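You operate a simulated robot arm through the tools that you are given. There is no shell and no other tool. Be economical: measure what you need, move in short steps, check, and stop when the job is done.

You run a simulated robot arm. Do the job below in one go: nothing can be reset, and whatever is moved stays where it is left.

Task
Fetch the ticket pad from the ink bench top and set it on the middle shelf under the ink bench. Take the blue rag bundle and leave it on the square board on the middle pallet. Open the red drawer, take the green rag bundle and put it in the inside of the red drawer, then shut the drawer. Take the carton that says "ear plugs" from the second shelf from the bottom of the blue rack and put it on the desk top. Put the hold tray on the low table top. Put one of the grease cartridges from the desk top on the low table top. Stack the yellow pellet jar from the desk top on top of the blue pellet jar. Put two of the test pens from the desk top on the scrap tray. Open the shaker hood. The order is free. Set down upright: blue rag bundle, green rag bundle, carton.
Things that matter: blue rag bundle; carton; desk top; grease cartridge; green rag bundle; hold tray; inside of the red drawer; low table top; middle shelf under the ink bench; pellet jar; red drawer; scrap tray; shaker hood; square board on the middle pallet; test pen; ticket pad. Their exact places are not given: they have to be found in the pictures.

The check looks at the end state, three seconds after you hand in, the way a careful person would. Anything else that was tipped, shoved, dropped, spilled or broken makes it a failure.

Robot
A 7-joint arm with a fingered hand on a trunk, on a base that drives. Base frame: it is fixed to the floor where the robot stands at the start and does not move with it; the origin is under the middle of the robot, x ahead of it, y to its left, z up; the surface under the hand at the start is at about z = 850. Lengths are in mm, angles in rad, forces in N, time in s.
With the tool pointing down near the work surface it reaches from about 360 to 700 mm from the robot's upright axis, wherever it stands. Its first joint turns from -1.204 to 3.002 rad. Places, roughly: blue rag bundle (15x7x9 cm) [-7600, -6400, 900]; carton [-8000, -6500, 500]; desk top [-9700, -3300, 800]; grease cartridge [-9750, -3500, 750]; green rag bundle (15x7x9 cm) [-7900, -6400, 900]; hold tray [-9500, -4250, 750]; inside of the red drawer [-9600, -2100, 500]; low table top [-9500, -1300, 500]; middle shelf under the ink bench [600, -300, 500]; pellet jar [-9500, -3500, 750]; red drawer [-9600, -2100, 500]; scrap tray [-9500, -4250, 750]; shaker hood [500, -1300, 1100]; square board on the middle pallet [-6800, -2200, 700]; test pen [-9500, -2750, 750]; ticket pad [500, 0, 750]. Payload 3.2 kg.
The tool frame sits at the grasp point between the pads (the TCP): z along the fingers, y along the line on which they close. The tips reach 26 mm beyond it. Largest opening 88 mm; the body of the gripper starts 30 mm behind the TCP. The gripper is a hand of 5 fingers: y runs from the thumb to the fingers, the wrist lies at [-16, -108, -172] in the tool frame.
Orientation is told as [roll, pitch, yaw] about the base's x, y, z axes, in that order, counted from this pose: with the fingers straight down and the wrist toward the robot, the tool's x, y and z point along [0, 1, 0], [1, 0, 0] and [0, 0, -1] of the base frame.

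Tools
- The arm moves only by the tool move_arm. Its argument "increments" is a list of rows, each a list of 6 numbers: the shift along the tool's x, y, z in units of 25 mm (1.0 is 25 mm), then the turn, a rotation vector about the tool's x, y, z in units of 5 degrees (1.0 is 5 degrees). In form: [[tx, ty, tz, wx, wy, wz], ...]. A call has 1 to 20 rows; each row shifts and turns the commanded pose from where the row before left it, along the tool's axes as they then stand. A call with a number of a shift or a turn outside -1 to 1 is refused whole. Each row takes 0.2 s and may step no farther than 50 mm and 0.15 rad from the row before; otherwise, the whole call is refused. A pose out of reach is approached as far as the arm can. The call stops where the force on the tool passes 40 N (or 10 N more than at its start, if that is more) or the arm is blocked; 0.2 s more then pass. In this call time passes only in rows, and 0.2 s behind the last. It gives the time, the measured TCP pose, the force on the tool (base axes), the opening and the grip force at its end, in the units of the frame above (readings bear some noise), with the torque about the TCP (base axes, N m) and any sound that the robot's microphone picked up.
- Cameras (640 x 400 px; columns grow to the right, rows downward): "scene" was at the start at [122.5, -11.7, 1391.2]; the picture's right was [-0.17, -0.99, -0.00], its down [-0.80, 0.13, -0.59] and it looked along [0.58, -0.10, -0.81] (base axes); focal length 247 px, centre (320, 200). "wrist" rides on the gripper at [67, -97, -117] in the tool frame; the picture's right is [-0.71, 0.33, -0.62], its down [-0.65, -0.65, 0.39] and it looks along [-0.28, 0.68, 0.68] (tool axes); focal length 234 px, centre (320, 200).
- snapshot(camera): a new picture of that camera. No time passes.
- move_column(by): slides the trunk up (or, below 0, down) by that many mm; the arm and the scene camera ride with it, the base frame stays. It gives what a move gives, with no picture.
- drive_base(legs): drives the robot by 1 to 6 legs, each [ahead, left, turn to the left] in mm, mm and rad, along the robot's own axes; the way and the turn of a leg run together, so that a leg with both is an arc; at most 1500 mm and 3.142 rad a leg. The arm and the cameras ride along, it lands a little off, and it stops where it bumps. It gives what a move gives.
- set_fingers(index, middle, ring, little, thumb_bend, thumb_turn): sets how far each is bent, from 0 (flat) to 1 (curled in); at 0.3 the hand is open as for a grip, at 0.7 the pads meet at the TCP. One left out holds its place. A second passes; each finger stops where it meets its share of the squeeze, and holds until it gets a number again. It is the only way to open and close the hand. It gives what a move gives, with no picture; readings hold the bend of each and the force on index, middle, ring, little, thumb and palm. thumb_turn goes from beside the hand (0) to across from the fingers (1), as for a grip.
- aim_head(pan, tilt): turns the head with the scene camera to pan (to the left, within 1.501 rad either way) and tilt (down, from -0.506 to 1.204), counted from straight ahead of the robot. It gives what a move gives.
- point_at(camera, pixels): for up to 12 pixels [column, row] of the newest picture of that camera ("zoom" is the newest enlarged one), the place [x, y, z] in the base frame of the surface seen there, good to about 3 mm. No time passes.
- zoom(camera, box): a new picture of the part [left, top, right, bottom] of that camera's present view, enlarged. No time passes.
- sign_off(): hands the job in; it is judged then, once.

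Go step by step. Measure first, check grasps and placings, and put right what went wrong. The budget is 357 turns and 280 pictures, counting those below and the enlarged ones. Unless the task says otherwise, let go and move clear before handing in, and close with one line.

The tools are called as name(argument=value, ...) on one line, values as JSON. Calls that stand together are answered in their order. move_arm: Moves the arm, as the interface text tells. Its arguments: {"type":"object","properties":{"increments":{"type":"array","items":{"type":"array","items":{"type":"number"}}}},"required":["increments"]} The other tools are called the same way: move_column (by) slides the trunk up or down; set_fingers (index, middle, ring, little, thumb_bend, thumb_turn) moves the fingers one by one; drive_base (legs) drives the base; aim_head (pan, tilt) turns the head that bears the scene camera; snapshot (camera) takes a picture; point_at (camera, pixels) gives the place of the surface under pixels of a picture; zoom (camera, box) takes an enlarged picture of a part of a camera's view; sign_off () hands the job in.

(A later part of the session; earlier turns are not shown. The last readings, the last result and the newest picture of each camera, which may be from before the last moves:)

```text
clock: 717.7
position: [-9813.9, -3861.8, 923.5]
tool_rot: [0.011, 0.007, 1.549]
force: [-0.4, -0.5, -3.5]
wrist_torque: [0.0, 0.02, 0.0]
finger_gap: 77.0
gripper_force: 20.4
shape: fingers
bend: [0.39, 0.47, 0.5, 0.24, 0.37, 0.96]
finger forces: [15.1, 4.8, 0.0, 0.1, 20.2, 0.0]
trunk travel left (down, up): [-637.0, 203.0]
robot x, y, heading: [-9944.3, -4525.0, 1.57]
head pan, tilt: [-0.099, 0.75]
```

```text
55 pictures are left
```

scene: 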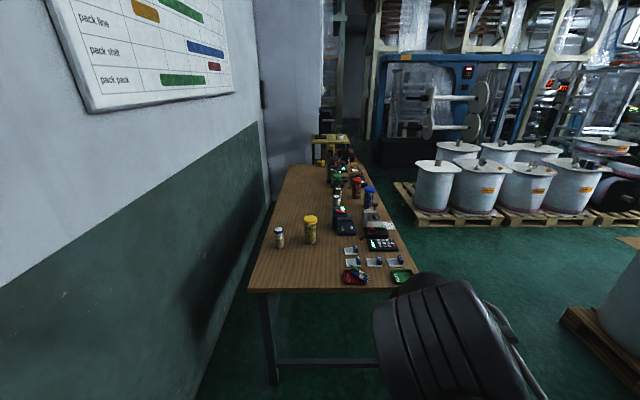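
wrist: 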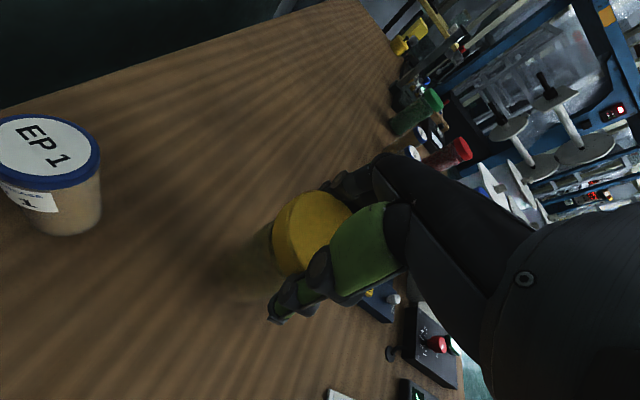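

Jar lifted (≈3.5 N). Raise high, and carry it around to the front of the blue jar.

move_column(by=160)

drive_base(legs=[[-500, 0, 0], [0, -1384, 0], [0, 0, 1.572], [0, -1445, 0]])

aim_head(pan=0.0, tilt=0.6)

snapshot(camera="scene")

```text
clock: 719.5
position: [-9814.4, -3861.4, 1084.2]
tool_rot: [0.011, 0.004, 1.548]
force: [-0.5, -0.5, -3.5]
wrist_torque: [-0.02, -0.04, 0.02]
finger_gap: 77.5
gripper_force: 19.7
shape: fingers
bend: [0.39, 0.47, 0.5, 0.24, 0.37, 0.96]
finger forces: [15.0, 4.8, 0.1, 0.0, 20.3, 0.0]
trunk travel left (down, up): [-797.0, 43.0]
robot x, y, heading: [-9943.5, -4525.6, 1.569]
head pan, tilt: [-0.099, 0.75]
```

```text
clock: 739.5
position: [-9246.5, -3466.9, 1083.6]
tool_rot: [0.011, 0.005, 3.128]
force: [-0.2, 0.3, -2.9]
wrist_torque: [0.01, 0.02, -0.03]
finger_gap: 76.4
gripper_force: 19.4
shape: fingers
bend: [0.39, 0.47, 0.5, 0.24, 0.38, 0.96]
finger forces: [14.5, 4.6, 0.0, 0.0, 19.3, 0.1]
trunk travel left (down, up): [-797.0, 43.0]
robot x, y, heading: [-8578.8, -3593.0, -3.132]
head pan, tilt: [-0.099, 0.75]
```

```text
clock: 740.2
position: [-9246.3, -3466.3, 1083.9]
tool_rot: [0.012, 0.006, 3.129]
force: [1.0, 0.5, -2.9]
wrist_torque: [0.02, 0.03, -0.01]
finger_gap: 76.6
gripper_force: 19.5
shape: fingers
bend: [0.39, 0.47, 0.5, 0.24, 0.38, 0.96]
finger forces: [14.5, 4.5, 0.0, 0.0, 19.4, 0.0]
trunk travel left (down, up): [-797.0, 43.0]
robot x, y, heading: [-8582.3, -3590.4, -3.134]
head pan, tilt: [0.0, 0.6]
```

```text
54 pictures are left
```

scene: 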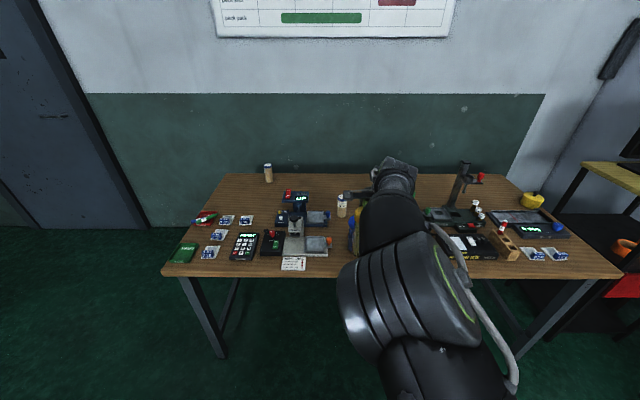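

Drive to bring the yellow jar above the blue lid (target ≈ (−9438,−3446)).

drive_base(legs=[[188, -21, -0.008]])

snapshot(camera="wrist")

aim_head(pan=0.35, tilt=0.65)

snapshot(camera="scene")

```text
clock: 741.8
position: [-9435.0, -3440.9, 1083.4]
tool_rot: [0.01, 0.002, 3.12]
force: [-0.3, 0.0, -2.7]
wrist_torque: [0.02, 0.03, 0.0]
finger_gap: 76.1
gripper_force: 19.4
shape: fingers
bend: [0.39, 0.47, 0.5, 0.24, 0.38, 0.96]
finger forces: [14.6, 4.7, 0.1, 0.0, 19.5, 0.0]
trunk travel left (down, up): [-797.0, 43.0]
robot x, y, heading: [-8767.4, -3569.0, -3.141]
head pan, tilt: [0.0, 0.6]
```

```text
53 pictures are left
```

wrist: 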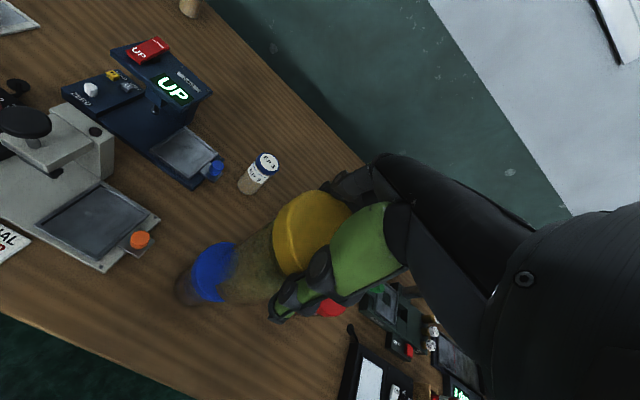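

```text
clock: 742.6
position: [-9434.2, -3440.9, 1083.4]
tool_rot: [0.01, 0.005, 3.119]
force: [-1.0, 0.6, -3.0]
wrist_torque: [-0.02, 0.04, 0.03]
finger_gap: 76.4
gripper_force: 19.5
shape: fingers
bend: [0.39, 0.47, 0.5, 0.24, 0.38, 0.96]
finger forces: [14.6, 4.7, 0.1, 0.1, 19.5, 0.0]
trunk travel left (down, up): [-797.0, 43.0]
robot x, y, heading: [-8771.0, -3567.9, -3.141]
head pan, tilt: [0.351, 0.649]
```

```text
52 pictures are left
```

scene: 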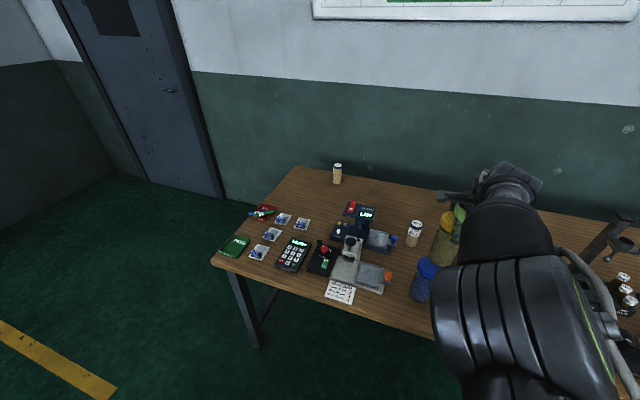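

zoom(camera="wrist", box=[160, 180, 360, 330])

point_at(camera="zoom", pixels=[[105, 235], [130, 200], [170, 175], [220, 180], [225, 255], [150, 310], [190, 325], [235, 330], [365, 215], [420, 60], [300, 250], [245, 310]])

```text
2.67 times, centred on (260, 255) of wrist
```

zoom: 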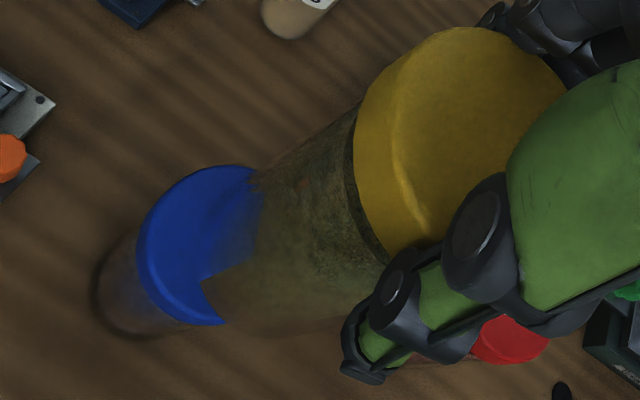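

```text
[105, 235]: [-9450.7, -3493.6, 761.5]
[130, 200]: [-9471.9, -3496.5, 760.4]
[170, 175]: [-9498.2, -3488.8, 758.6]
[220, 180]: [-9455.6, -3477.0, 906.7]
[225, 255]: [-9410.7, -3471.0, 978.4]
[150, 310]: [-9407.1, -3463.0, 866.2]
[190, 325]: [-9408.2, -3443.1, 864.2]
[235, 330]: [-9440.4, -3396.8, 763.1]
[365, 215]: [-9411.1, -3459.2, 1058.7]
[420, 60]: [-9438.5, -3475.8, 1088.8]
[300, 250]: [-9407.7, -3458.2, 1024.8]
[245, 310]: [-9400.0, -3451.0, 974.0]
```

Yellow axis ≈ (−9432,−3445), blue ≈ (−9438,−3449). Shift 6 mm forward, 4 mm left, and lower to just above the lid.

move_arm(increments=[[0.16, 0.24, 0, 0, 0, 0]])

move_column(by=-29)

zoom(camera="wrist", box=[160, 180, 360, 330])

zoom(camera="scene", box=[380, 180, 500, 330])

```text
clock: 743.0
position: [-9441.4, -3446.9, 1083.4]
tool_rot: [0.009, 0.006, 3.121]
force: [0.2, -0.5, -3.8]
wrist_torque: [-0.02, 0.02, 0.0]
finger_gap: 76.4
gripper_force: 19.6
shape: fingers
bend: [0.39, 0.47, 0.5, 0.24, 0.38, 0.96]
finger forces: [14.6, 4.7, 0.0, 0.0, 19.6, 0.0]
trunk travel left (down, up): [-797.0, 43.0]
robot x, y, heading: [-8772.1, -3568.8, -3.141]
head pan, tilt: [0.351, 0.649]
```

```text
clock: 743.8
position: [-9440.6, -3445.5, 1055.7]
tool_rot: [0.01, 0.003, 3.121]
force: [-0.2, 0.3, -2.6]
wrist_torque: [0.04, 0.02, 0.01]
finger_gap: 76.1
gripper_force: 19.2
shape: fingers
bend: [0.39, 0.47, 0.5, 0.24, 0.38, 0.96]
finger forces: [14.5, 4.7, 0.1, 0.0, 19.5, 0.0]
trunk travel left (down, up): [-768.0, 72.0]
robot x, y, heading: [-8768.7, -3569.5, -3.137]
head pan, tilt: [0.351, 0.649]
```

```text
2.67 times, centred on (260, 255) of wrist
```

zoom: 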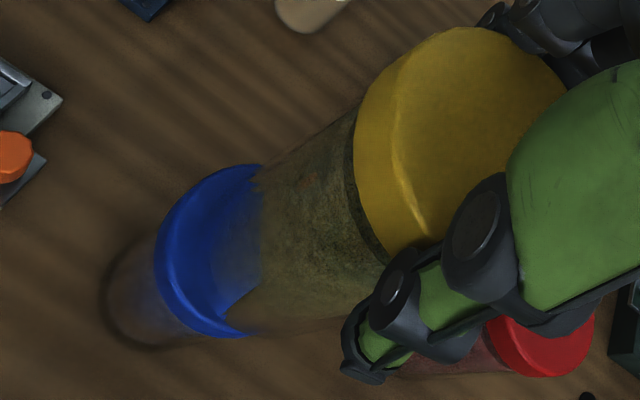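

```text
2.67 times, centred on (440, 255) of scene
```

zoom: 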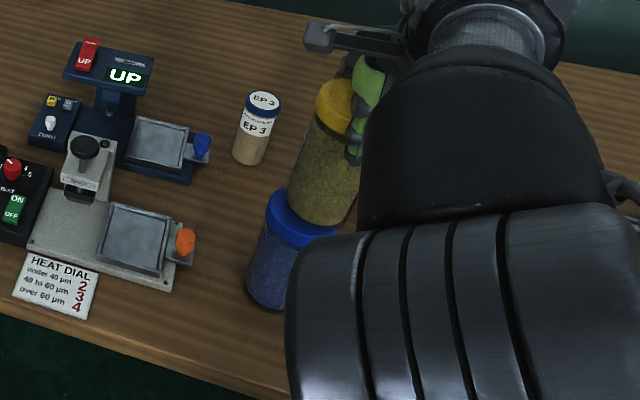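

point_at(camera="zoom", pixels=[[269, 205], [275, 222], [290, 240], [320, 240], [335, 232], [291, 190], [297, 203], [310, 217], [325, 222], [345, 205], [300, 170], [320, 95]])

```text
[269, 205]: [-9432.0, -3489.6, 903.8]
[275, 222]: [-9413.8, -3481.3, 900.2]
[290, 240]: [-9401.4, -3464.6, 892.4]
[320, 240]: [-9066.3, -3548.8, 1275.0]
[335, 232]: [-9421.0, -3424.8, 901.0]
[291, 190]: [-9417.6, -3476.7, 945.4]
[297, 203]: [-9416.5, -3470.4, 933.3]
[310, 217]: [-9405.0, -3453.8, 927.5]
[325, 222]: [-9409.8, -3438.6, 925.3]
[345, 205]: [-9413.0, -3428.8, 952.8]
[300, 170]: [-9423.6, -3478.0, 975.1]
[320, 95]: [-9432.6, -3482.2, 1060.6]
```

Fits give blue (−9433,−3456) and yellow (−9436,−3451): shift 5 mm left, then lower gently to contact.

move_arm(increments=[[0.2, -0.1, 0, 0, 0, 0], [0, 0, 0.16, 0, 0, 0], [0, 0, 0.12, 0, 0, 0]])

move_arm(increments=[[0, 0, 0.08, 0, 0, 0]])

```text
clock: 744.5
position: [-9437.7, -3450.1, 1048.8]
tool_rot: [0.011, 0.004, 3.12]
force: [0.0, -0.4, -3.0]
wrist_torque: [0.0, -0.01, 0.0]
finger_gap: 76.3
gripper_force: 19.0
shape: fingers
bend: [0.39, 0.47, 0.5, 0.24, 0.38, 0.96]
finger forces: [14.4, 4.5, 0.1, 0.1, 19.4, 0.0]
trunk travel left (down, up): [-768.0, 72.0]
robot x, y, heading: [-8768.2, -3569.2, -3.136]
head pan, tilt: [0.351, 0.649]
```

```text
clock: 745.0
position: [-9438.2, -3450.8, 1048.2]
tool_rot: [0.008, 0.002, 3.12]
force: [-0.5, -0.5, -1.2]
wrist_torque: [-0.02, 0.05, 0.0]
finger_gap: 76.2
gripper_force: 19.8
shape: fingers
bend: [0.39, 0.47, 0.5, 0.24, 0.38, 0.96]
finger forces: [14.8, 4.7, 0.1, 0.0, 19.9, 0.0]
trunk travel left (down, up): [-768.0, 72.0]
robot x, y, heading: [-8771.3, -3573.8, -3.141]
head pan, tilt: [0.351, 0.649]
```

move_arm(increments=[[0, 0, 0.06, 0, 0, 0]])

zoom(camera="scene", box=[400, 190, 480, 310])

```text
clock: 745.4
position: [-9437.7, -3452.1, 1048.2]
tool_rot: [0.01, 0.0, 3.12]
force: [0.1, -0.8, 3.6]
wrist_torque: [0.03, 0.08, 0.04]
finger_gap: 76.2
gripper_force: 20.3
shape: fingers
bend: [0.39, 0.47, 0.5, 0.24, 0.38, 0.96]
finger forces: [15.3, 5.0, 0.0, 0.1, 20.3, 0.0]
trunk travel left (down, up): [-768.0, 72.0]
robot x, y, heading: [-8770.0, -3571.5, -3.14]
head pan, tilt: [0.351, 0.649]
```

```text
3.33 times, centred on (440, 250) of scene
```

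zoom: 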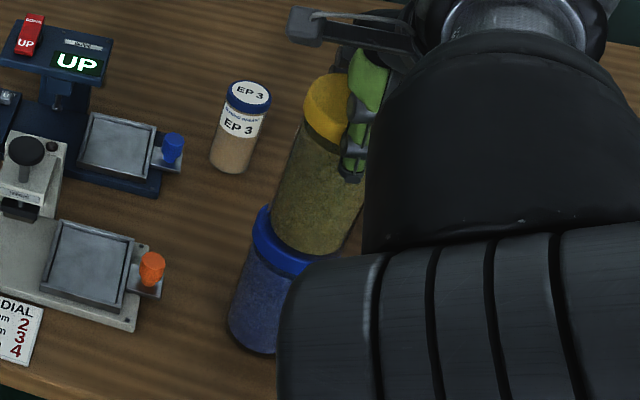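

Weight is transferred to the blue lid, well centred. Release gently.

set_fingers(index=0.33, middle=0.36, ring=0.3, thumb_bend=0.31)

set_fingers(index=0.22, middle=0.22, ring=0.22, little=0.22, thumb_bend=0.22)

move_column(by=70)

snapshot(camera="wrist")

```text
clock: 746.4
position: [-9437.9, -3452.0, 1044.9]
tool_rot: [0.009, 0.004, 3.121]
force: [0.1, -0.4, -0.7]
wrist_torque: [0.01, 0.03, 0.03]
finger_gap: 84.3
gripper_force: 0.3
shape: fingers
bend: [0.33, 0.36, 0.3, 0.24, 0.31, 0.97]
finger forces: [0.0, 0.1, 0.1, 0.0, 0.3, 0.1]
trunk travel left (down, up): [-768.0, 72.0]
robot x, y, heading: [-8769.3, -3569.7, -3.141]
head pan, tilt: [0.351, 0.649]
```

```text
clock: 747.4
position: [-9438.2, -3451.3, 1045.9]
tool_rot: [0.011, 0.005, 3.122]
force: [0.7, -0.2, 0.8]
wrist_torque: [0.0, 0.02, 0.0]
finger_gap: 102.9
gripper_force: 0.1
shape: fingers
bend: [0.22, 0.22, 0.22, 0.22, 0.22, 0.97]
finger forces: [0.0, 0.1, 0.0, 0.0, 0.0, 0.1]
trunk travel left (down, up): [-768.0, 72.0]
robot x, y, heading: [-8769.5, -3569.1, -3.139]
head pan, tilt: [0.351, 0.649]
```

```text
clock: 748.4
position: [-9437.6, -3450.6, 1115.3]
tool_rot: [0.011, 0.004, 3.121]
force: [0.6, 0.8, 0.0]
wrist_torque: [-0.03, 0.05, 0.01]
finger_gap: 102.9
gripper_force: 0.1
shape: fingers
bend: [0.22, 0.22, 0.22, 0.22, 0.22, 0.97]
finger forces: [0.0, 0.0, 0.1, 0.0, 0.1, 0.0]
trunk travel left (down, up): [-838.0, 2.0]
robot x, y, heading: [-8772.0, -3570.9, -3.138]
head pan, tilt: [0.351, 0.649]
```

```text
47 pictures are left
```

wrist: 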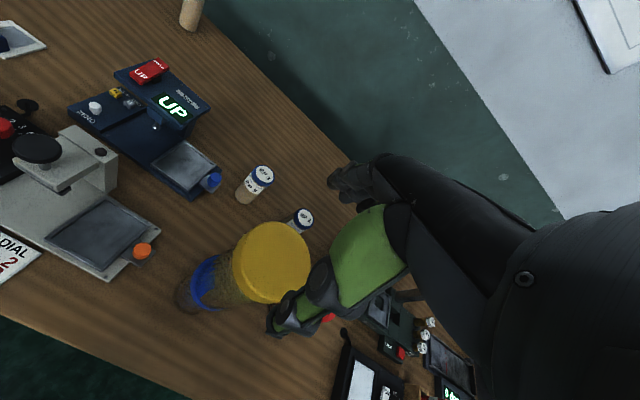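

The jar stands stacked. Raise 40 mm more with the arm and back off, then check.

move_arm(increments=[[0, 0, -0.8, 0, 0, 0], [0, 0, -0.8, 0, 0, 0]])

drive_base(legs=[[-350, 0, 0]])

aim_head(pan=0.1, tilt=0.45)

snapshot(camera="scene")

```text
clock: 749.0
position: [-9438.4, -3450.2, 1157.8]
tool_rot: [0.014, 0.002, 3.118]
force: [-1.0, -0.5, 0.0]
wrist_torque: [0.0, 0.03, 0.01]
finger_gap: 102.9
gripper_force: 0.1
shape: fingers
bend: [0.22, 0.22, 0.22, 0.22, 0.22, 0.97]
finger forces: [0.1, 0.0, 0.0, 0.1, 0.1, 0.0]
trunk travel left (down, up): [-838.0, 2.0]
robot x, y, heading: [-8768.0, -3567.9, -3.14]
head pan, tilt: [0.351, 0.649]
```

```text
clock: 751.3
position: [-9090.2, -3449.4, 1154.7]
tool_rot: [0.013, 0.003, 3.117]
force: [0.1, -0.1, -0.5]
wrist_torque: [-0.04, -0.03, 0.02]
finger_gap: 102.9
gripper_force: 0.2
shape: fingers
bend: [0.22, 0.22, 0.22, 0.22, 0.22, 0.97]
finger forces: [0.0, 0.0, 0.0, 0.0, 0.0, 0.1]
trunk travel left (down, up): [-838.0, 2.0]
robot x, y, heading: [-8420.1, -3573.3, 3.142]
head pan, tilt: [0.351, 0.649]
```

```text
clock: 752.1
position: [-9088.2, -3446.8, 1155.4]
tool_rot: [0.011, 0.003, 3.115]
force: [-0.5, 0.2, -0.2]
wrist_torque: [0.01, 0.0, 0.0]
finger_gap: 103.0
gripper_force: 0.0
shape: fingers
bend: [0.22, 0.22, 0.22, 0.22, 0.22, 0.97]
finger forces: [0.0, 0.0, 0.0, 0.0, 0.0, 0.1]
trunk travel left (down, up): [-838.0, 2.0]
robot x, y, heading: [-8421.7, -3569.5, 3.145]
head pan, tilt: [0.099, 0.45]
```

```text
46 pictures are left
```

scene: 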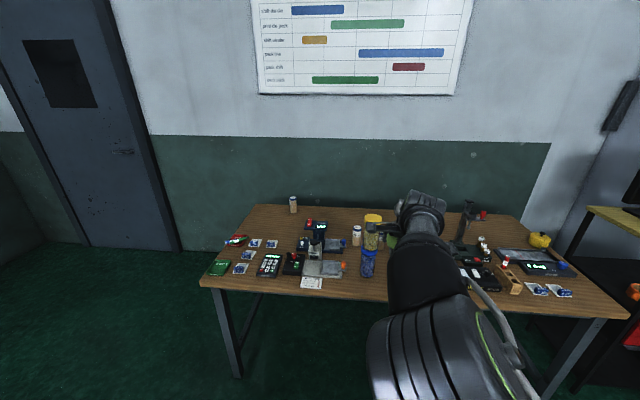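

The stack stands properly. Last object: the "EAR PLUGS" carton. Drive back to the rack and measure it.

drive_base(legs=[[0, 0, 1.568], [1500, 0, 0], [350, 0, 0], [0, 500, 0]])

move_column(by=-400)

aim_head(pan=0, tilt=0.4)

snapshot(camera="scene")

```text
clock: 767.7
position: [-8084.3, -6099.1, 1156.0]
tool_rot: [0.012, 0.003, -1.61]
force: [-0.1, 0.8, 0.1]
wrist_torque: [0.02, -0.03, 0.01]
finger_gap: 102.9
gripper_force: 0.1
shape: fingers
bend: [0.22, 0.22, 0.22, 0.22, 0.22, 0.97]
finger forces: [0.1, 0.1, 0.1, 0.0, 0.0, 0.0]
trunk travel left (down, up): [-838.0, 2.0]
robot x, y, heading: [-7952.5, -5432.6, -1.582]
head pan, tilt: [0.099, 0.45]
```

```text
clock: 771.5
position: [-8083.0, -6098.8, 754.6]
tool_rot: [0.013, 0.002, -1.615]
force: [0.2, 0.8, 0.8]
wrist_torque: [-0.04, -0.03, -0.05]
finger_gap: 102.7
gripper_force: 0.1
shape: fingers
bend: [0.22, 0.22, 0.22, 0.22, 0.22, 0.97]
finger forces: [0.0, 0.0, 0.0, 0.0, 0.1, 0.1]
trunk travel left (down, up): [-438.0, 402.0]
robot x, y, heading: [-7949.3, -5431.6, -1.585]
head pan, tilt: [0.099, 0.45]
```

```text
clock: 772.2
position: [-8084.5, -6098.0, 754.9]
tool_rot: [0.011, 0.003, -1.613]
force: [-0.5, -0.9, -0.3]
wrist_torque: [0.0, -0.02, -0.02]
finger_gap: 102.7
gripper_force: 0.1
shape: fingers
bend: [0.22, 0.22, 0.22, 0.22, 0.22, 0.97]
finger forces: [0.1, 0.0, 0.1, 0.0, 0.1, 0.0]
trunk travel left (down, up): [-438.0, 402.0]
robot x, y, heading: [-7950.2, -5429.7, -1.588]
head pan, tilt: [0.0, 0.4]
```

```text
45 pictures are left
```

scene: 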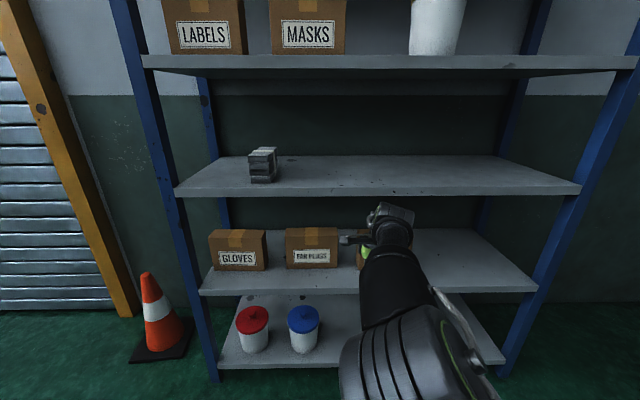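

zoom(camera="scene", box=[260, 200, 380, 300])

point_at(camera="zoom", pixels=[[140, 162], [390, 160], [145, 265], [410, 262], [138, 118], [395, 115], [270, 112], [270, 165], [270, 260], [270, 290], [450, 270], [60, 270]])

```text
4.00 times, centred on (320, 250) of scene
```

zoom: 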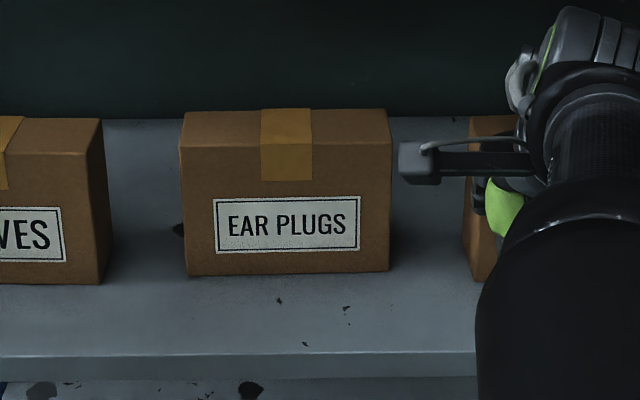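

```text
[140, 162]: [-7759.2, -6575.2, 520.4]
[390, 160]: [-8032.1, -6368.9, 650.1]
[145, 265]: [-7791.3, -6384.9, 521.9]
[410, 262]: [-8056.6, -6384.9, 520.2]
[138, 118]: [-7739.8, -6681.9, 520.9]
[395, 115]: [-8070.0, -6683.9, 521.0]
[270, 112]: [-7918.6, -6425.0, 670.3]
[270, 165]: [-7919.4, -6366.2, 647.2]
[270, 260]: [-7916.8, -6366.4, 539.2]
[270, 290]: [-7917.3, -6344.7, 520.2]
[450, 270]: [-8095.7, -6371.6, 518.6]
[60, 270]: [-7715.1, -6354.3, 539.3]
```

point_at(camera="zoom", pixels=[[200, 113], [200, 120], [350, 112], [350, 130], [200, 145], [350, 143], [184, 150], [388, 150], [186, 270], [386, 265]])

zoom(camera="scene", box=[200, 140, 400, 240])

point_at(camera="zoom", pixels=[[300, 165], [300, 178], [300, 183], [300, 160], [200, 50]])

```text
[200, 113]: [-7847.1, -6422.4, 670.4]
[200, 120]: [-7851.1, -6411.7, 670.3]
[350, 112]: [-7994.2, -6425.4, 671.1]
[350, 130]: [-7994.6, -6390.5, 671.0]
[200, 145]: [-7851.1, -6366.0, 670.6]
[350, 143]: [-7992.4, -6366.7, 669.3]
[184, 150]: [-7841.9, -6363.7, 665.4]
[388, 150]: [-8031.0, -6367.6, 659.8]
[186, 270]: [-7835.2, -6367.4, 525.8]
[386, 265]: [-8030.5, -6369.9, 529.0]
```

```text
3.20 times, centred on (300, 190) of scene
```

zoom: 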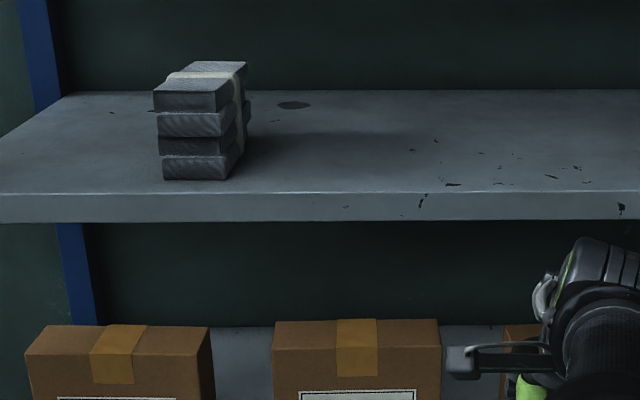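

```text
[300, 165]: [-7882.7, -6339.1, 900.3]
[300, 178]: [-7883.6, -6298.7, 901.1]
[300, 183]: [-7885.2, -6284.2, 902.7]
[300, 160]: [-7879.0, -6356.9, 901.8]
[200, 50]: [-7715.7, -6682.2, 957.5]
```

The carton is 195 wide × ~68 deep × 150 tall (x −7837…−8032, front y −6366, top 670). I'll tilt the hand 20° so it stays below the shelf above, reach over the top (fingers behind, thumb in front).

move_arm(increments=[[0, 0, 0, -1, 0, 0.4], [0, 0, 0, -1, 0, 0], [0, 0, 0, -1, 0, 0], [0, 0, 0, -1, 0, 0]])

drive_base(legs=[[0, 160, 0.012], [120, 0, 0]])

move_column(by=-60)

snapshot(camera="wrist")

aim_head(pan=0.2, tilt=0.55)

snapshot(camera="scene")

```text
clock: 773.2
position: [-8084.6, -6094.6, 758.4]
tool_rot: [0.022, -0.348, -1.658]
force: [-0.2, 0.8, -0.6]
wrist_torque: [-0.02, 0.05, -0.04]
finger_gap: 103.0
gripper_force: 0.0
shape: fingers
bend: [0.22, 0.22, 0.22, 0.22, 0.22, 0.97]
finger forces: [0.1, 0.0, 0.1, 0.1, 0.0, 0.1]
trunk travel left (down, up): [-438.0, 402.0]
robot x, y, heading: [-7953.3, -5433.8, -1.587]
head pan, tilt: [0.0, 0.4]
```

```text
clock: 775.5
position: [-7919.7, -6222.7, 753.5]
tool_rot: [0.018, -0.342, -1.646]
force: [-0.3, -0.1, 0.0]
wrist_torque: [0.03, 0.0, -0.01]
finger_gap: 103.1
gripper_force: 0.0
shape: fingers
bend: [0.22, 0.22, 0.22, 0.22, 0.22, 0.97]
finger forces: [0.0, 0.0, 0.0, 0.0, 0.0, 0.0]
trunk travel left (down, up): [-438.0, 402.0]
robot x, y, heading: [-7793.3, -5552.7, -1.579]
head pan, tilt: [0.0, 0.4]
```

```text
clock: 776.5
position: [-7920.6, -6222.4, 696.0]
tool_rot: [0.021, -0.343, -1.65]
force: [-0.1, 0.8, -0.5]
wrist_torque: [0.02, 0.0, 0.0]
finger_gap: 102.9
gripper_force: 0.0
shape: fingers
bend: [0.22, 0.22, 0.22, 0.22, 0.22, 0.97]
finger forces: [0.0, 0.0, 0.0, 0.0, 0.0, 0.0]
trunk travel left (down, up): [-378.0, 462.0]
robot x, y, heading: [-7790.8, -5555.5, -1.574]
head pan, tilt: [0.0, 0.4]
```

```text
42 pictures are left
```

wrist: 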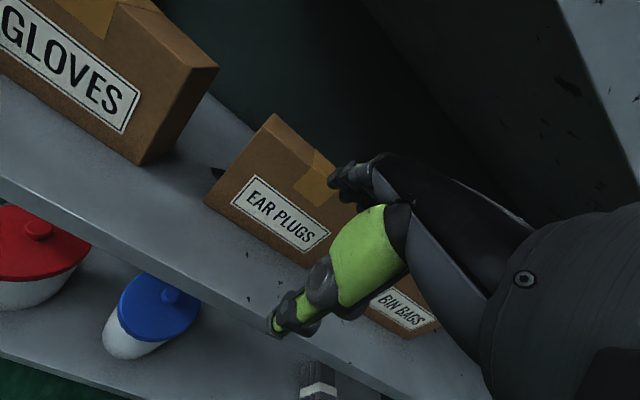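

```text
clock: 777.2
position: [-7919.9, -6221.3, 695.2]
tool_rot: [0.022, -0.343, -1.648]
force: [0.5, 0.3, 1.0]
wrist_torque: [0.02, 0.02, -0.02]
finger_gap: 103.1
gripper_force: 0.0
shape: fingers
bend: [0.22, 0.22, 0.22, 0.22, 0.22, 0.97]
finger forces: [0.0, 0.0, 0.0, 0.0, 0.0, 0.1]
trunk travel left (down, up): [-378.0, 462.0]
robot x, y, heading: [-7792.3, -5553.0, -1.57]
head pan, tilt: [0.201, 0.55]
```

```text
41 pictures are left
```

scene: 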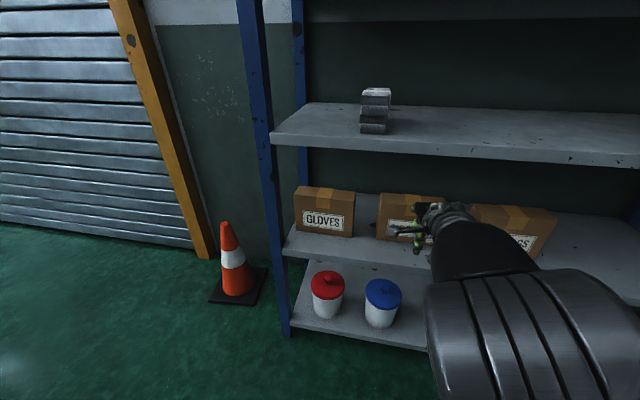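

Straighten yaw, tilt 5° more for clearance, and advance over the carton.

move_arm(increments=[[0, 0, 0, 0, 0.05, -0.81], [0, 0, 0, -1, 0, 0]])

move_column(by=-6)

drive_base(legs=[[150, 0, 0]])

snapshot(camera="wrist")

zoom(camera="scene", box=[340, 90, 500, 210])

```text
clock: 777.8
position: [-7918.5, -6221.4, 695.5]
tool_rot: [0.0, -0.407, -1.567]
force: [0.6, 0.6, -0.2]
wrist_torque: [0.0, 0.03, -0.01]
finger_gap: 103.1
gripper_force: 0.0
shape: fingers
bend: [0.22, 0.22, 0.22, 0.22, 0.22, 0.97]
finger forces: [0.0, 0.0, 0.0, 0.0, 0.1, 0.0]
trunk travel left (down, up): [-378.0, 462.0]
robot x, y, heading: [-7793.2, -5552.1, -1.576]
head pan, tilt: [0.201, 0.55]
```

```text
clock: 778.3
position: [-7918.6, -6220.7, 688.0]
tool_rot: [0.002, -0.408, -1.57]
force: [1.3, -0.5, 0.5]
wrist_torque: [-0.02, -0.01, -0.02]
finger_gap: 103.0
gripper_force: 0.1
shape: fingers
bend: [0.22, 0.22, 0.22, 0.22, 0.22, 0.97]
finger forces: [0.0, 0.0, 0.0, 0.1, 0.0, 0.1]
trunk travel left (down, up): [-372.0, 468.0]
robot x, y, heading: [-7789.8, -5552.5, -1.578]
head pan, tilt: [0.201, 0.55]
```

```text
clock: 779.7
position: [-7919.3, -6370.5, 688.1]
tool_rot: [0.002, -0.408, -1.567]
force: [1.1, -0.6, 0.9]
wrist_torque: [-0.02, 0.0, 0.02]
finger_gap: 103.2
gripper_force: 0.0
shape: fingers
bend: [0.22, 0.22, 0.22, 0.22, 0.22, 0.97]
finger forces: [0.0, 0.0, 0.0, 0.0, 0.1, 0.0]
trunk travel left (down, up): [-372.0, 468.0]
robot x, y, heading: [-7794.3, -5702.2, -1.578]
head pan, tilt: [0.201, 0.55]
```

```text
40 pictures are left
```

wrist: 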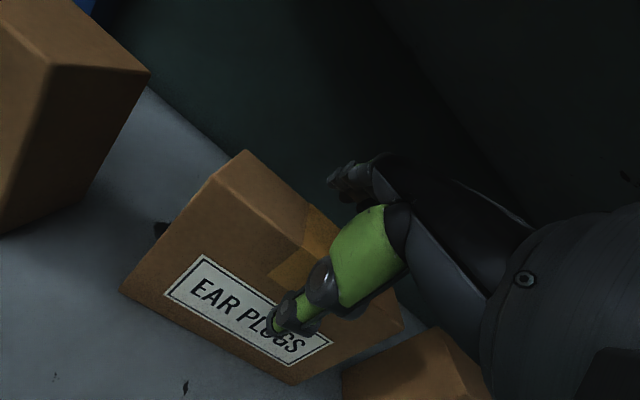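

```text
3.33 times, centred on (420, 150) of scene
```

zoom: 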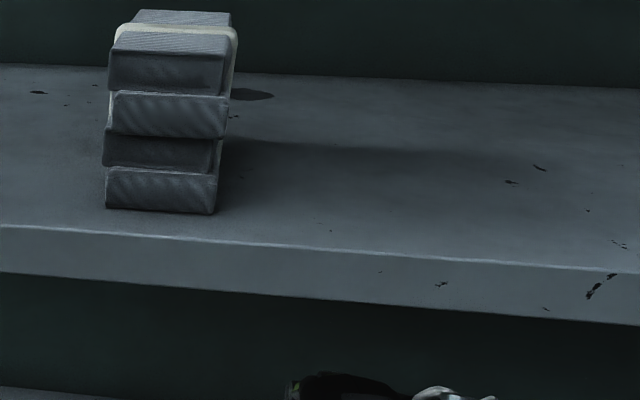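

point_at(camera="wrist", pixels=[[246, 154], [216, 184], [270, 180], [300, 200], [335, 180], [350, 195], [272, 328], [290, 240], [280, 290]])

```text
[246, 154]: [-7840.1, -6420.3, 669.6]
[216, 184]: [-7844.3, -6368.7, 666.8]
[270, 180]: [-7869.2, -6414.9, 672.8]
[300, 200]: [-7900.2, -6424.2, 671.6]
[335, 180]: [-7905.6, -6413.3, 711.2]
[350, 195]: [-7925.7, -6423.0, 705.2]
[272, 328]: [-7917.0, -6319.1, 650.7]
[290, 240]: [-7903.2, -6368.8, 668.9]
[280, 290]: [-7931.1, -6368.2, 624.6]
```

Depth is ~59 mm (rear y −6425). Advance 28 mm so the fingers pass behind it, then lower 43 mm.

move_arm(increments=[[0, 0.51, 0.24, 0, 0, 0], [0, 0.51, 0.24, 0, 0, 0]])

move_column(by=-42)

snapshot(camera="wrist")

```text
clock: 780.3
position: [-7918.2, -6398.8, 688.3]
tool_rot: [-0.002, -0.409, -1.568]
force: [-0.6, -0.2, 0.1]
wrist_torque: [0.01, 0.02, -0.02]
finger_gap: 103.1
gripper_force: 0.0
shape: fingers
bend: [0.22, 0.22, 0.22, 0.22, 0.22, 0.97]
finger forces: [0.0, 0.0, 0.0, 0.1, 0.0, 0.1]
trunk travel left (down, up): [-372.0, 468.0]
robot x, y, heading: [-7791.8, -5698.5, -1.574]
head pan, tilt: [0.201, 0.55]
```

```text
clock: 781.2
position: [-7918.1, -6398.0, 645.3]
tool_rot: [0.002, -0.407, -1.567]
force: [0.0, 0.2, 0.5]
wrist_torque: [-0.01, 0.01, -0.01]
finger_gap: 103.2
gripper_force: 0.0
shape: fingers
bend: [0.22, 0.22, 0.22, 0.22, 0.22, 0.97]
finger forces: [0.1, 0.1, 0.1, 0.1, 0.0, 0.0]
trunk travel left (down, up): [-330.0, 510.0]
robot x, y, heading: [-7795.3, -5706.3, -1.572]
head pan, tilt: [0.201, 0.55]
```

```text
38 pictures are left
```

wrist: 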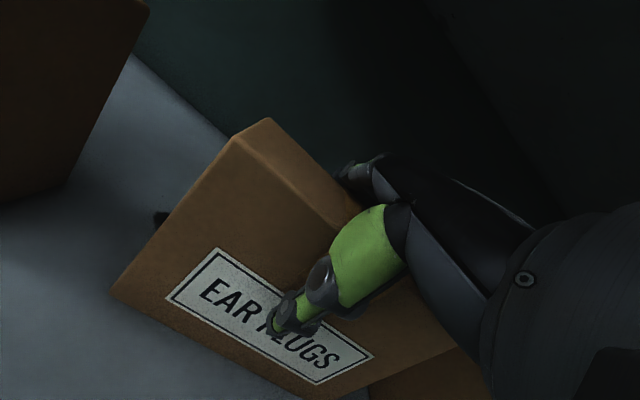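

Fingers are behind, thumb in front. Close in steps.

set_fingers(index=0.45, middle=0.45, ring=0.45, little=0.45, thumb_bend=0.45)

set_fingers(index=0.62, middle=0.62, ring=0.62, little=0.62, thumb_bend=0.62)

move_column(by=15)

snapshot(camera="wrist")

```text
clock: 782.2
position: [-7919.6, -6397.2, 653.5]
tool_rot: [0.001, -0.418, -1.569]
force: [-2.1, -7.1, 22.3]
wrist_torque: [-0.2, 0.47, 0.24]
finger_gap: 85.1
gripper_force: 22.1
shape: fingers
bend: [0.36, 0.45, 0.42, 0.39, 0.34, 0.96]
finger forces: [14.6, 0.0, 8.2, 9.7, 11.7, 0.0]
trunk travel left (down, up): [-330.0, 510.0]
robot x, y, heading: [-7795.8, -5700.2, -1.574]
head pan, tilt: [0.201, 0.55]
```

```text
clock: 783.2
position: [-7918.2, -6399.9, 653.8]
tool_rot: [-0.002, -0.422, -1.569]
force: [-3.2, -10.7, 24.2]
wrist_torque: [-0.24, 0.99, 0.33]
finger_gap: 83.3
gripper_force: 42.9
shape: fingers
bend: [0.42, 0.56, 0.56, 0.46, 0.31, 0.95]
finger forces: [16.1, 7.6, 13.9, 19.6, 28.3, 0.0]
trunk travel left (down, up): [-330.0, 510.0]
robot x, y, heading: [-7790.9, -5700.7, -1.573]
head pan, tilt: [0.201, 0.55]
```

```text
clock: 783.8
position: [-7919.0, -6398.2, 658.0]
tool_rot: [0.001, -0.402, -1.57]
force: [-1.4, 0.0, -2.0]
wrist_torque: [-0.12, 0.36, 0.02]
finger_gap: 82.8
gripper_force: 36.3
shape: fingers
bend: [0.44, 0.58, 0.57, 0.5, 0.3, 0.93]
finger forces: [13.5, 5.2, 9.8, 11.6, 33.4, 0.0]
trunk travel left (down, up): [-345.0, 495.0]
robot x, y, heading: [-7792.5, -5698.8, -1.577]
head pan, tilt: [0.201, 0.55]
```

```text
37 pictures are left
```

wrist: 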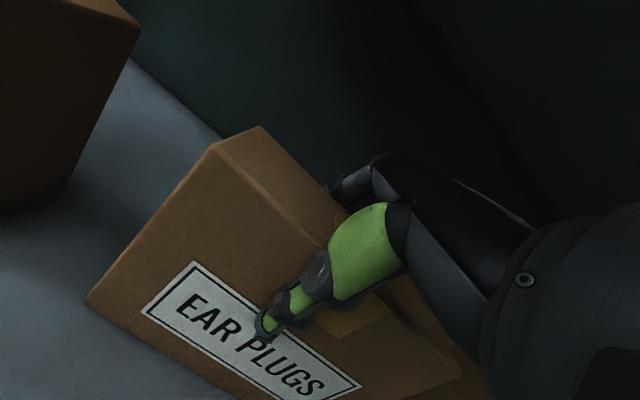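

move_column(by=15)

snapshot(camera="wrist")

point_at(camera="wrist", pixels=[[90, 300], [215, 148], [258, 130], [240, 390], [320, 345], [110, 330]])

```text
clock: 784.4
position: [-7918.2, -6398.6, 675.4]
tool_rot: [0.002, -0.408, -1.569]
force: [0.8, -0.3, -4.4]
wrist_torque: [-0.05, -0.03, 0.01]
finger_gap: 83.0
gripper_force: 34.4
shape: fingers
bend: [0.44, 0.58, 0.57, 0.51, 0.3, 0.91]
finger forces: [14.6, 4.5, 8.6, 7.9, 33.6, 0.0]
trunk travel left (down, up): [-360.0, 480.0]
robot x, y, heading: [-7791.6, -5701.6, -1.574]
head pan, tilt: [0.201, 0.55]
```

```text
36 pictures are left
```

wrist: 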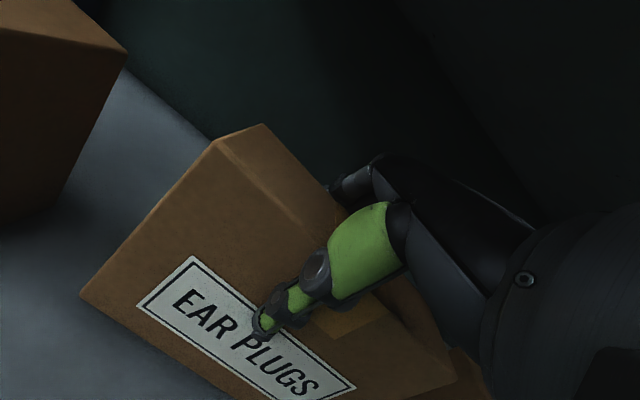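

```text
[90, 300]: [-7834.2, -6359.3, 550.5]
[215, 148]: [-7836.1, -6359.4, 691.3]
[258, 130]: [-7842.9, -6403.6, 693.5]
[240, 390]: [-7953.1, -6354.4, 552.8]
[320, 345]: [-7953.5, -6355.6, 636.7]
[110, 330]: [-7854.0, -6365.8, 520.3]
```

The carton is lifted upright (bottom 548, 4.4 N). Back out, raise, and carry it to the desk's left end.

drive_base(legs=[[-430, 0, 0]])

move_column(by=330)

drive_base(legs=[[0, -1200, 0], [0, 0, 3.145], [0, 970, 0]])

aim_head(pan=0, tilt=0.5)

snapshot(camera="scene")

```text
clock: 787.0
position: [-7918.5, -5970.8, 675.9]
tool_rot: [0.002, -0.408, -1.569]
force: [0.2, -0.7, -3.5]
wrist_torque: [-0.05, -0.03, 0.02]
finger_gap: 83.3
gripper_force: 34.3
shape: fingers
bend: [0.44, 0.58, 0.57, 0.51, 0.3, 0.91]
finger forces: [14.7, 4.5, 8.7, 7.7, 33.4, 0.0]
trunk travel left (down, up): [-360.0, 480.0]
robot x, y, heading: [-7795.7, -5274.0, -1.576]
head pan, tilt: [0.201, 0.55]
```

```text
clock: 790.3
position: [-7917.8, -5972.4, 1005.6]
tool_rot: [0.003, -0.405, -1.568]
force: [0.6, 0.2, -4.6]
wrist_torque: [-0.06, 0.0, 0.02]
finger_gap: 83.4
gripper_force: 34.3
shape: fingers
bend: [0.44, 0.58, 0.57, 0.51, 0.3, 0.91]
finger forces: [14.7, 4.4, 8.7, 7.8, 33.2, 0.0]
trunk travel left (down, up): [-690.0, 150.0]
robot x, y, heading: [-7791.2, -5273.7, -1.576]
head pan, tilt: [0.201, 0.55]
```

```text
refused: 3.145 is not a number from -3.14159 to 3.14159
```

```text
clock: 791.0
position: [-7919.3, -5972.4, 1006.4]
tool_rot: [0.001, -0.404, -1.569]
force: [-0.2, -0.6, -4.5]
wrist_torque: [-0.07, -0.05, -0.01]
finger_gap: 82.9
gripper_force: 34.4
shape: fingers
bend: [0.44, 0.58, 0.57, 0.51, 0.3, 0.91]
finger forces: [14.8, 4.5, 8.7, 7.7, 33.4, 0.0]
trunk travel left (down, up): [-690.0, 150.0]
robot x, y, heading: [-7791.4, -5275.0, -1.577]
head pan, tilt: [0.0, 0.499]
```

```text
35 pictures are left
```

scene: 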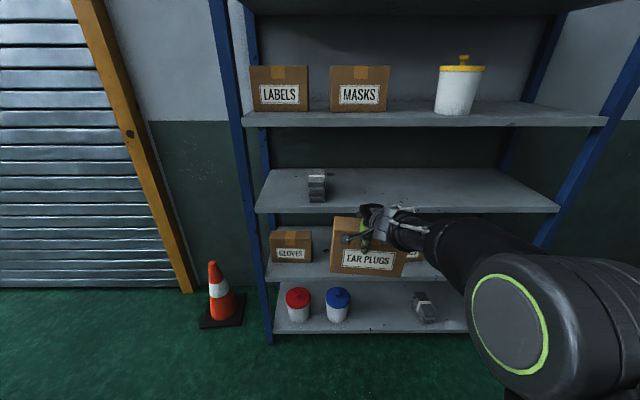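

drive_base(legs=[[0, -1200, 0], [0, 0, 3.141], [0, 970, 0]])

aim_head(pan=0, tilt=0.5)

snapshot(camera="scene")

```text
clock: 809.1
position: [-9834.5, -4587.5, 1006.6]
tool_rot: [0.001, -0.408, 1.595]
force: [-0.5, -0.3, -4.2]
wrist_torque: [0.06, 0.05, -0.01]
finger_gap: 81.9
gripper_force: 28.7
shape: fingers
bend: [0.45, 0.59, 0.58, 0.52, 0.3, 0.91]
finger forces: [12.6, 3.4, 7.5, 6.5, 27.8, 0.0]
trunk travel left (down, up): [-690.0, 150.0]
robot x, y, heading: [-9941.9, -5288.3, 1.587]
head pan, tilt: [0.0, 0.499]
```

```text
clock: 809.7
position: [-9833.9, -4588.8, 1004.8]
tool_rot: [0.002, -0.408, 1.595]
force: [0.4, -0.1, -4.6]
wrist_torque: [0.02, 0.01, 0.01]
finger_gap: 81.7
gripper_force: 29.5
shape: fingers
bend: [0.45, 0.59, 0.58, 0.52, 0.3, 0.91]
finger forces: [12.5, 3.3, 7.6, 6.5, 27.8, 0.0]
trunk travel left (down, up): [-690.0, 150.0]
robot x, y, heading: [-9941.8, -5285.6, 1.594]
head pan, tilt: [0.0, 0.499]
```

```text
34 pictures are left
```

scene: 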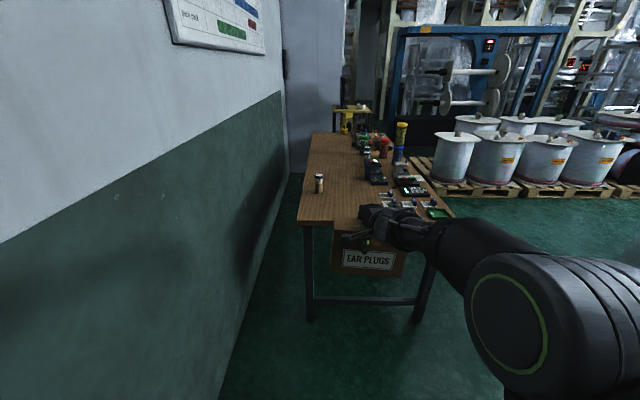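

Verify free spot and carton bottom with a zoom.

zoom(camera="scene", box=[285, 160, 445, 280])

point_at(camera="zoom", pixels=[[60, 230], [150, 200], [210, 150], [140, 120], [410, 200], [200, 365], [380, 375], [195, 240], [470, 380], [330, 330]])

```text
3.33 times, centred on (365, 220) of scene
```

zoom: 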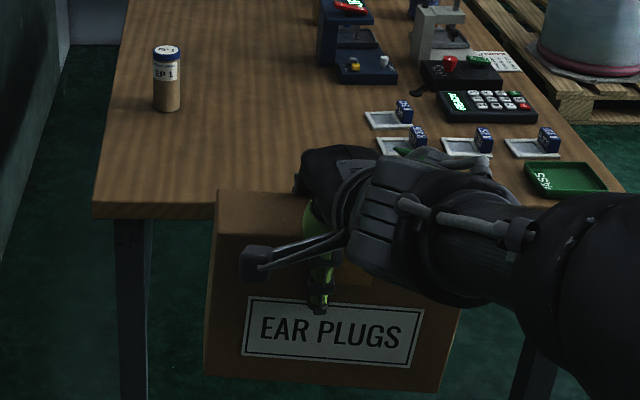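

```text
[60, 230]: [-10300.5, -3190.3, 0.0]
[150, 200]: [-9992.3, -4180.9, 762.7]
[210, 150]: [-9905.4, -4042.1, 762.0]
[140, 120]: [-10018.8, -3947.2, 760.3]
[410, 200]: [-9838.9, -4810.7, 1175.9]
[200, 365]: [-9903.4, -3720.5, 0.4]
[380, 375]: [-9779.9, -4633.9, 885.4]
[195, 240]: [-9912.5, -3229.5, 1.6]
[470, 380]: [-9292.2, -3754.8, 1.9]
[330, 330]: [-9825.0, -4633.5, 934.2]
```

Free spot confirmed. Drive ahead 570 mm over the desk, then lower.

drive_base(legs=[[570, 0, -0.015]])

move_column(by=-95)

aim_head(pan=-0.05, tilt=0.7)

snapshot(camera="scene")

snapshot(camera="wrist")

```text
clock: 812.9
position: [-9824.1, -4017.9, 1005.5]
tool_rot: [0.001, -0.407, 1.572]
force: [1.1, -0.2, -4.2]
wrist_torque: [0.08, 0.08, -0.01]
finger_gap: 81.7
gripper_force: 28.7
shape: fingers
bend: [0.45, 0.59, 0.58, 0.52, 0.3, 0.91]
finger forces: [12.7, 3.4, 7.7, 6.4, 27.7, 0.1]
trunk travel left (down, up): [-690.0, 150.0]
robot x, y, heading: [-9948.7, -4715.3, 1.569]
head pan, tilt: [0.0, 0.499]
```

```text
clock: 814.2
position: [-9824.7, -4019.3, 910.9]
tool_rot: [0.002, -0.407, 1.576]
force: [0.2, 0.0, -4.1]
wrist_torque: [0.06, 0.02, -0.03]
finger_gap: 81.9
gripper_force: 29.0
shape: fingers
bend: [0.45, 0.59, 0.58, 0.52, 0.3, 0.91]
finger forces: [12.5, 3.4, 7.5, 6.5, 27.7, 0.1]
trunk travel left (down, up): [-595.0, 245.0]
robot x, y, heading: [-9946.3, -4714.5, 1.571]
head pan, tilt: [0.0, 0.499]
```

```text
clock: 815.0
position: [-9823.7, -4018.2, 909.7]
tool_rot: [0.001, -0.408, 1.574]
force: [-0.1, 0.2, -4.7]
wrist_torque: [0.04, 0.04, -0.02]
finger_gap: 81.8
gripper_force: 28.7
shape: fingers
bend: [0.45, 0.59, 0.58, 0.52, 0.3, 0.91]
finger forces: [12.6, 3.4, 7.7, 6.5, 27.7, 0.0]
trunk travel left (down, up): [-595.0, 245.0]
robot x, y, heading: [-9946.5, -4711.9, 1.568]
head pan, tilt: [-0.051, 0.7]
```

```text
32 pictures are left
```

scene: 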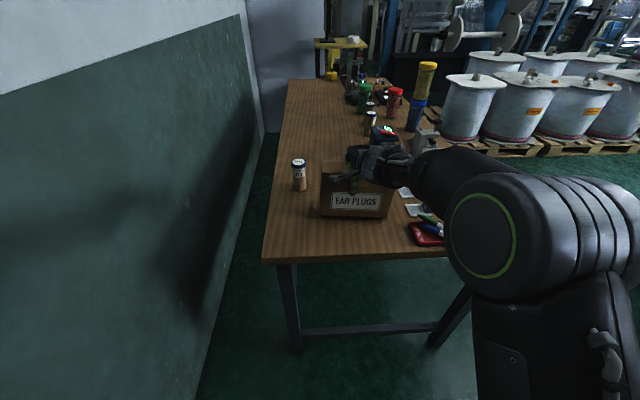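

```text
31 pictures are left
```

wrist: 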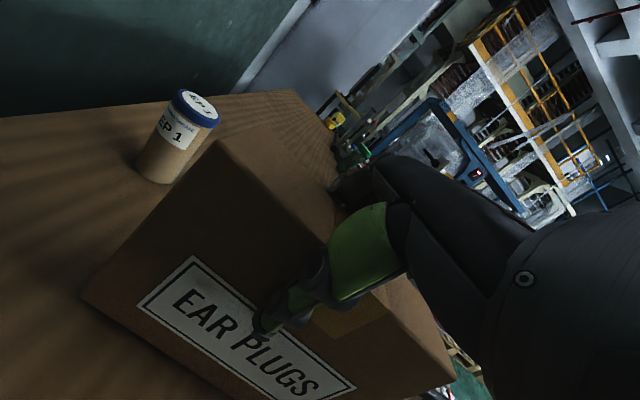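

point_at(camera="scene", pixels=[[323, 213], [384, 215], [325, 168], [355, 213]])

point_at(camera="wrist", pixels=[[92, 300], [220, 145], [265, 130], [100, 290]])

```text
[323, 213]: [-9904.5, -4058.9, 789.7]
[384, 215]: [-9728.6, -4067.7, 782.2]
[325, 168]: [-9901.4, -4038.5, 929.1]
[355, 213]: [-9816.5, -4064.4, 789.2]
```

```text
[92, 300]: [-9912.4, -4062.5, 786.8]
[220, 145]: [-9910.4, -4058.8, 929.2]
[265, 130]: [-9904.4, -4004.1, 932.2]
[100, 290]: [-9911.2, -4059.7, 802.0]
```

Carton is upright with bottom ≈ 783. Lower 17 mm, then feel for the desk.

move_column(by=-17)

move_arm(increments=[[0, -0.05, 0.11, 0, 0, 0], [0, -0.04, 0.09, 0, 0, 0]])

```text
clock: 815.6
position: [-9825.8, -4018.3, 897.1]
tool_rot: [0.001, -0.415, 1.577]
force: [-3.2, -0.3, 6.1]
wrist_torque: [0.26, -0.68, 0.04]
finger_gap: 81.8
gripper_force: 32.6
shape: fingers
bend: [0.45, 0.59, 0.58, 0.51, 0.3, 0.92]
finger forces: [11.6, 3.9, 9.6, 11.7, 28.9, 0.0]
trunk travel left (down, up): [-578.0, 262.0]
robot x, y, heading: [-9949.8, -4713.7, 1.567]
head pan, tilt: [-0.051, 0.7]
```

```text
clock: 816.2
position: [-9826.8, -4020.6, 895.1]
tool_rot: [-0.002, -0.42, 1.575]
force: [-4.7, 2.7, 21.0]
wrist_torque: [0.07, -0.97, 0.04]
finger_gap: 81.5
gripper_force: 35.5
shape: fingers
bend: [0.45, 0.59, 0.58, 0.5, 0.3, 0.93]
finger forces: [13.8, 4.4, 10.5, 15.5, 27.4, 0.1]
trunk travel left (down, up): [-578.0, 262.0]
robot x, y, heading: [-9946.7, -4719.6, 1.57]
head pan, tilt: [-0.051, 0.7]
```

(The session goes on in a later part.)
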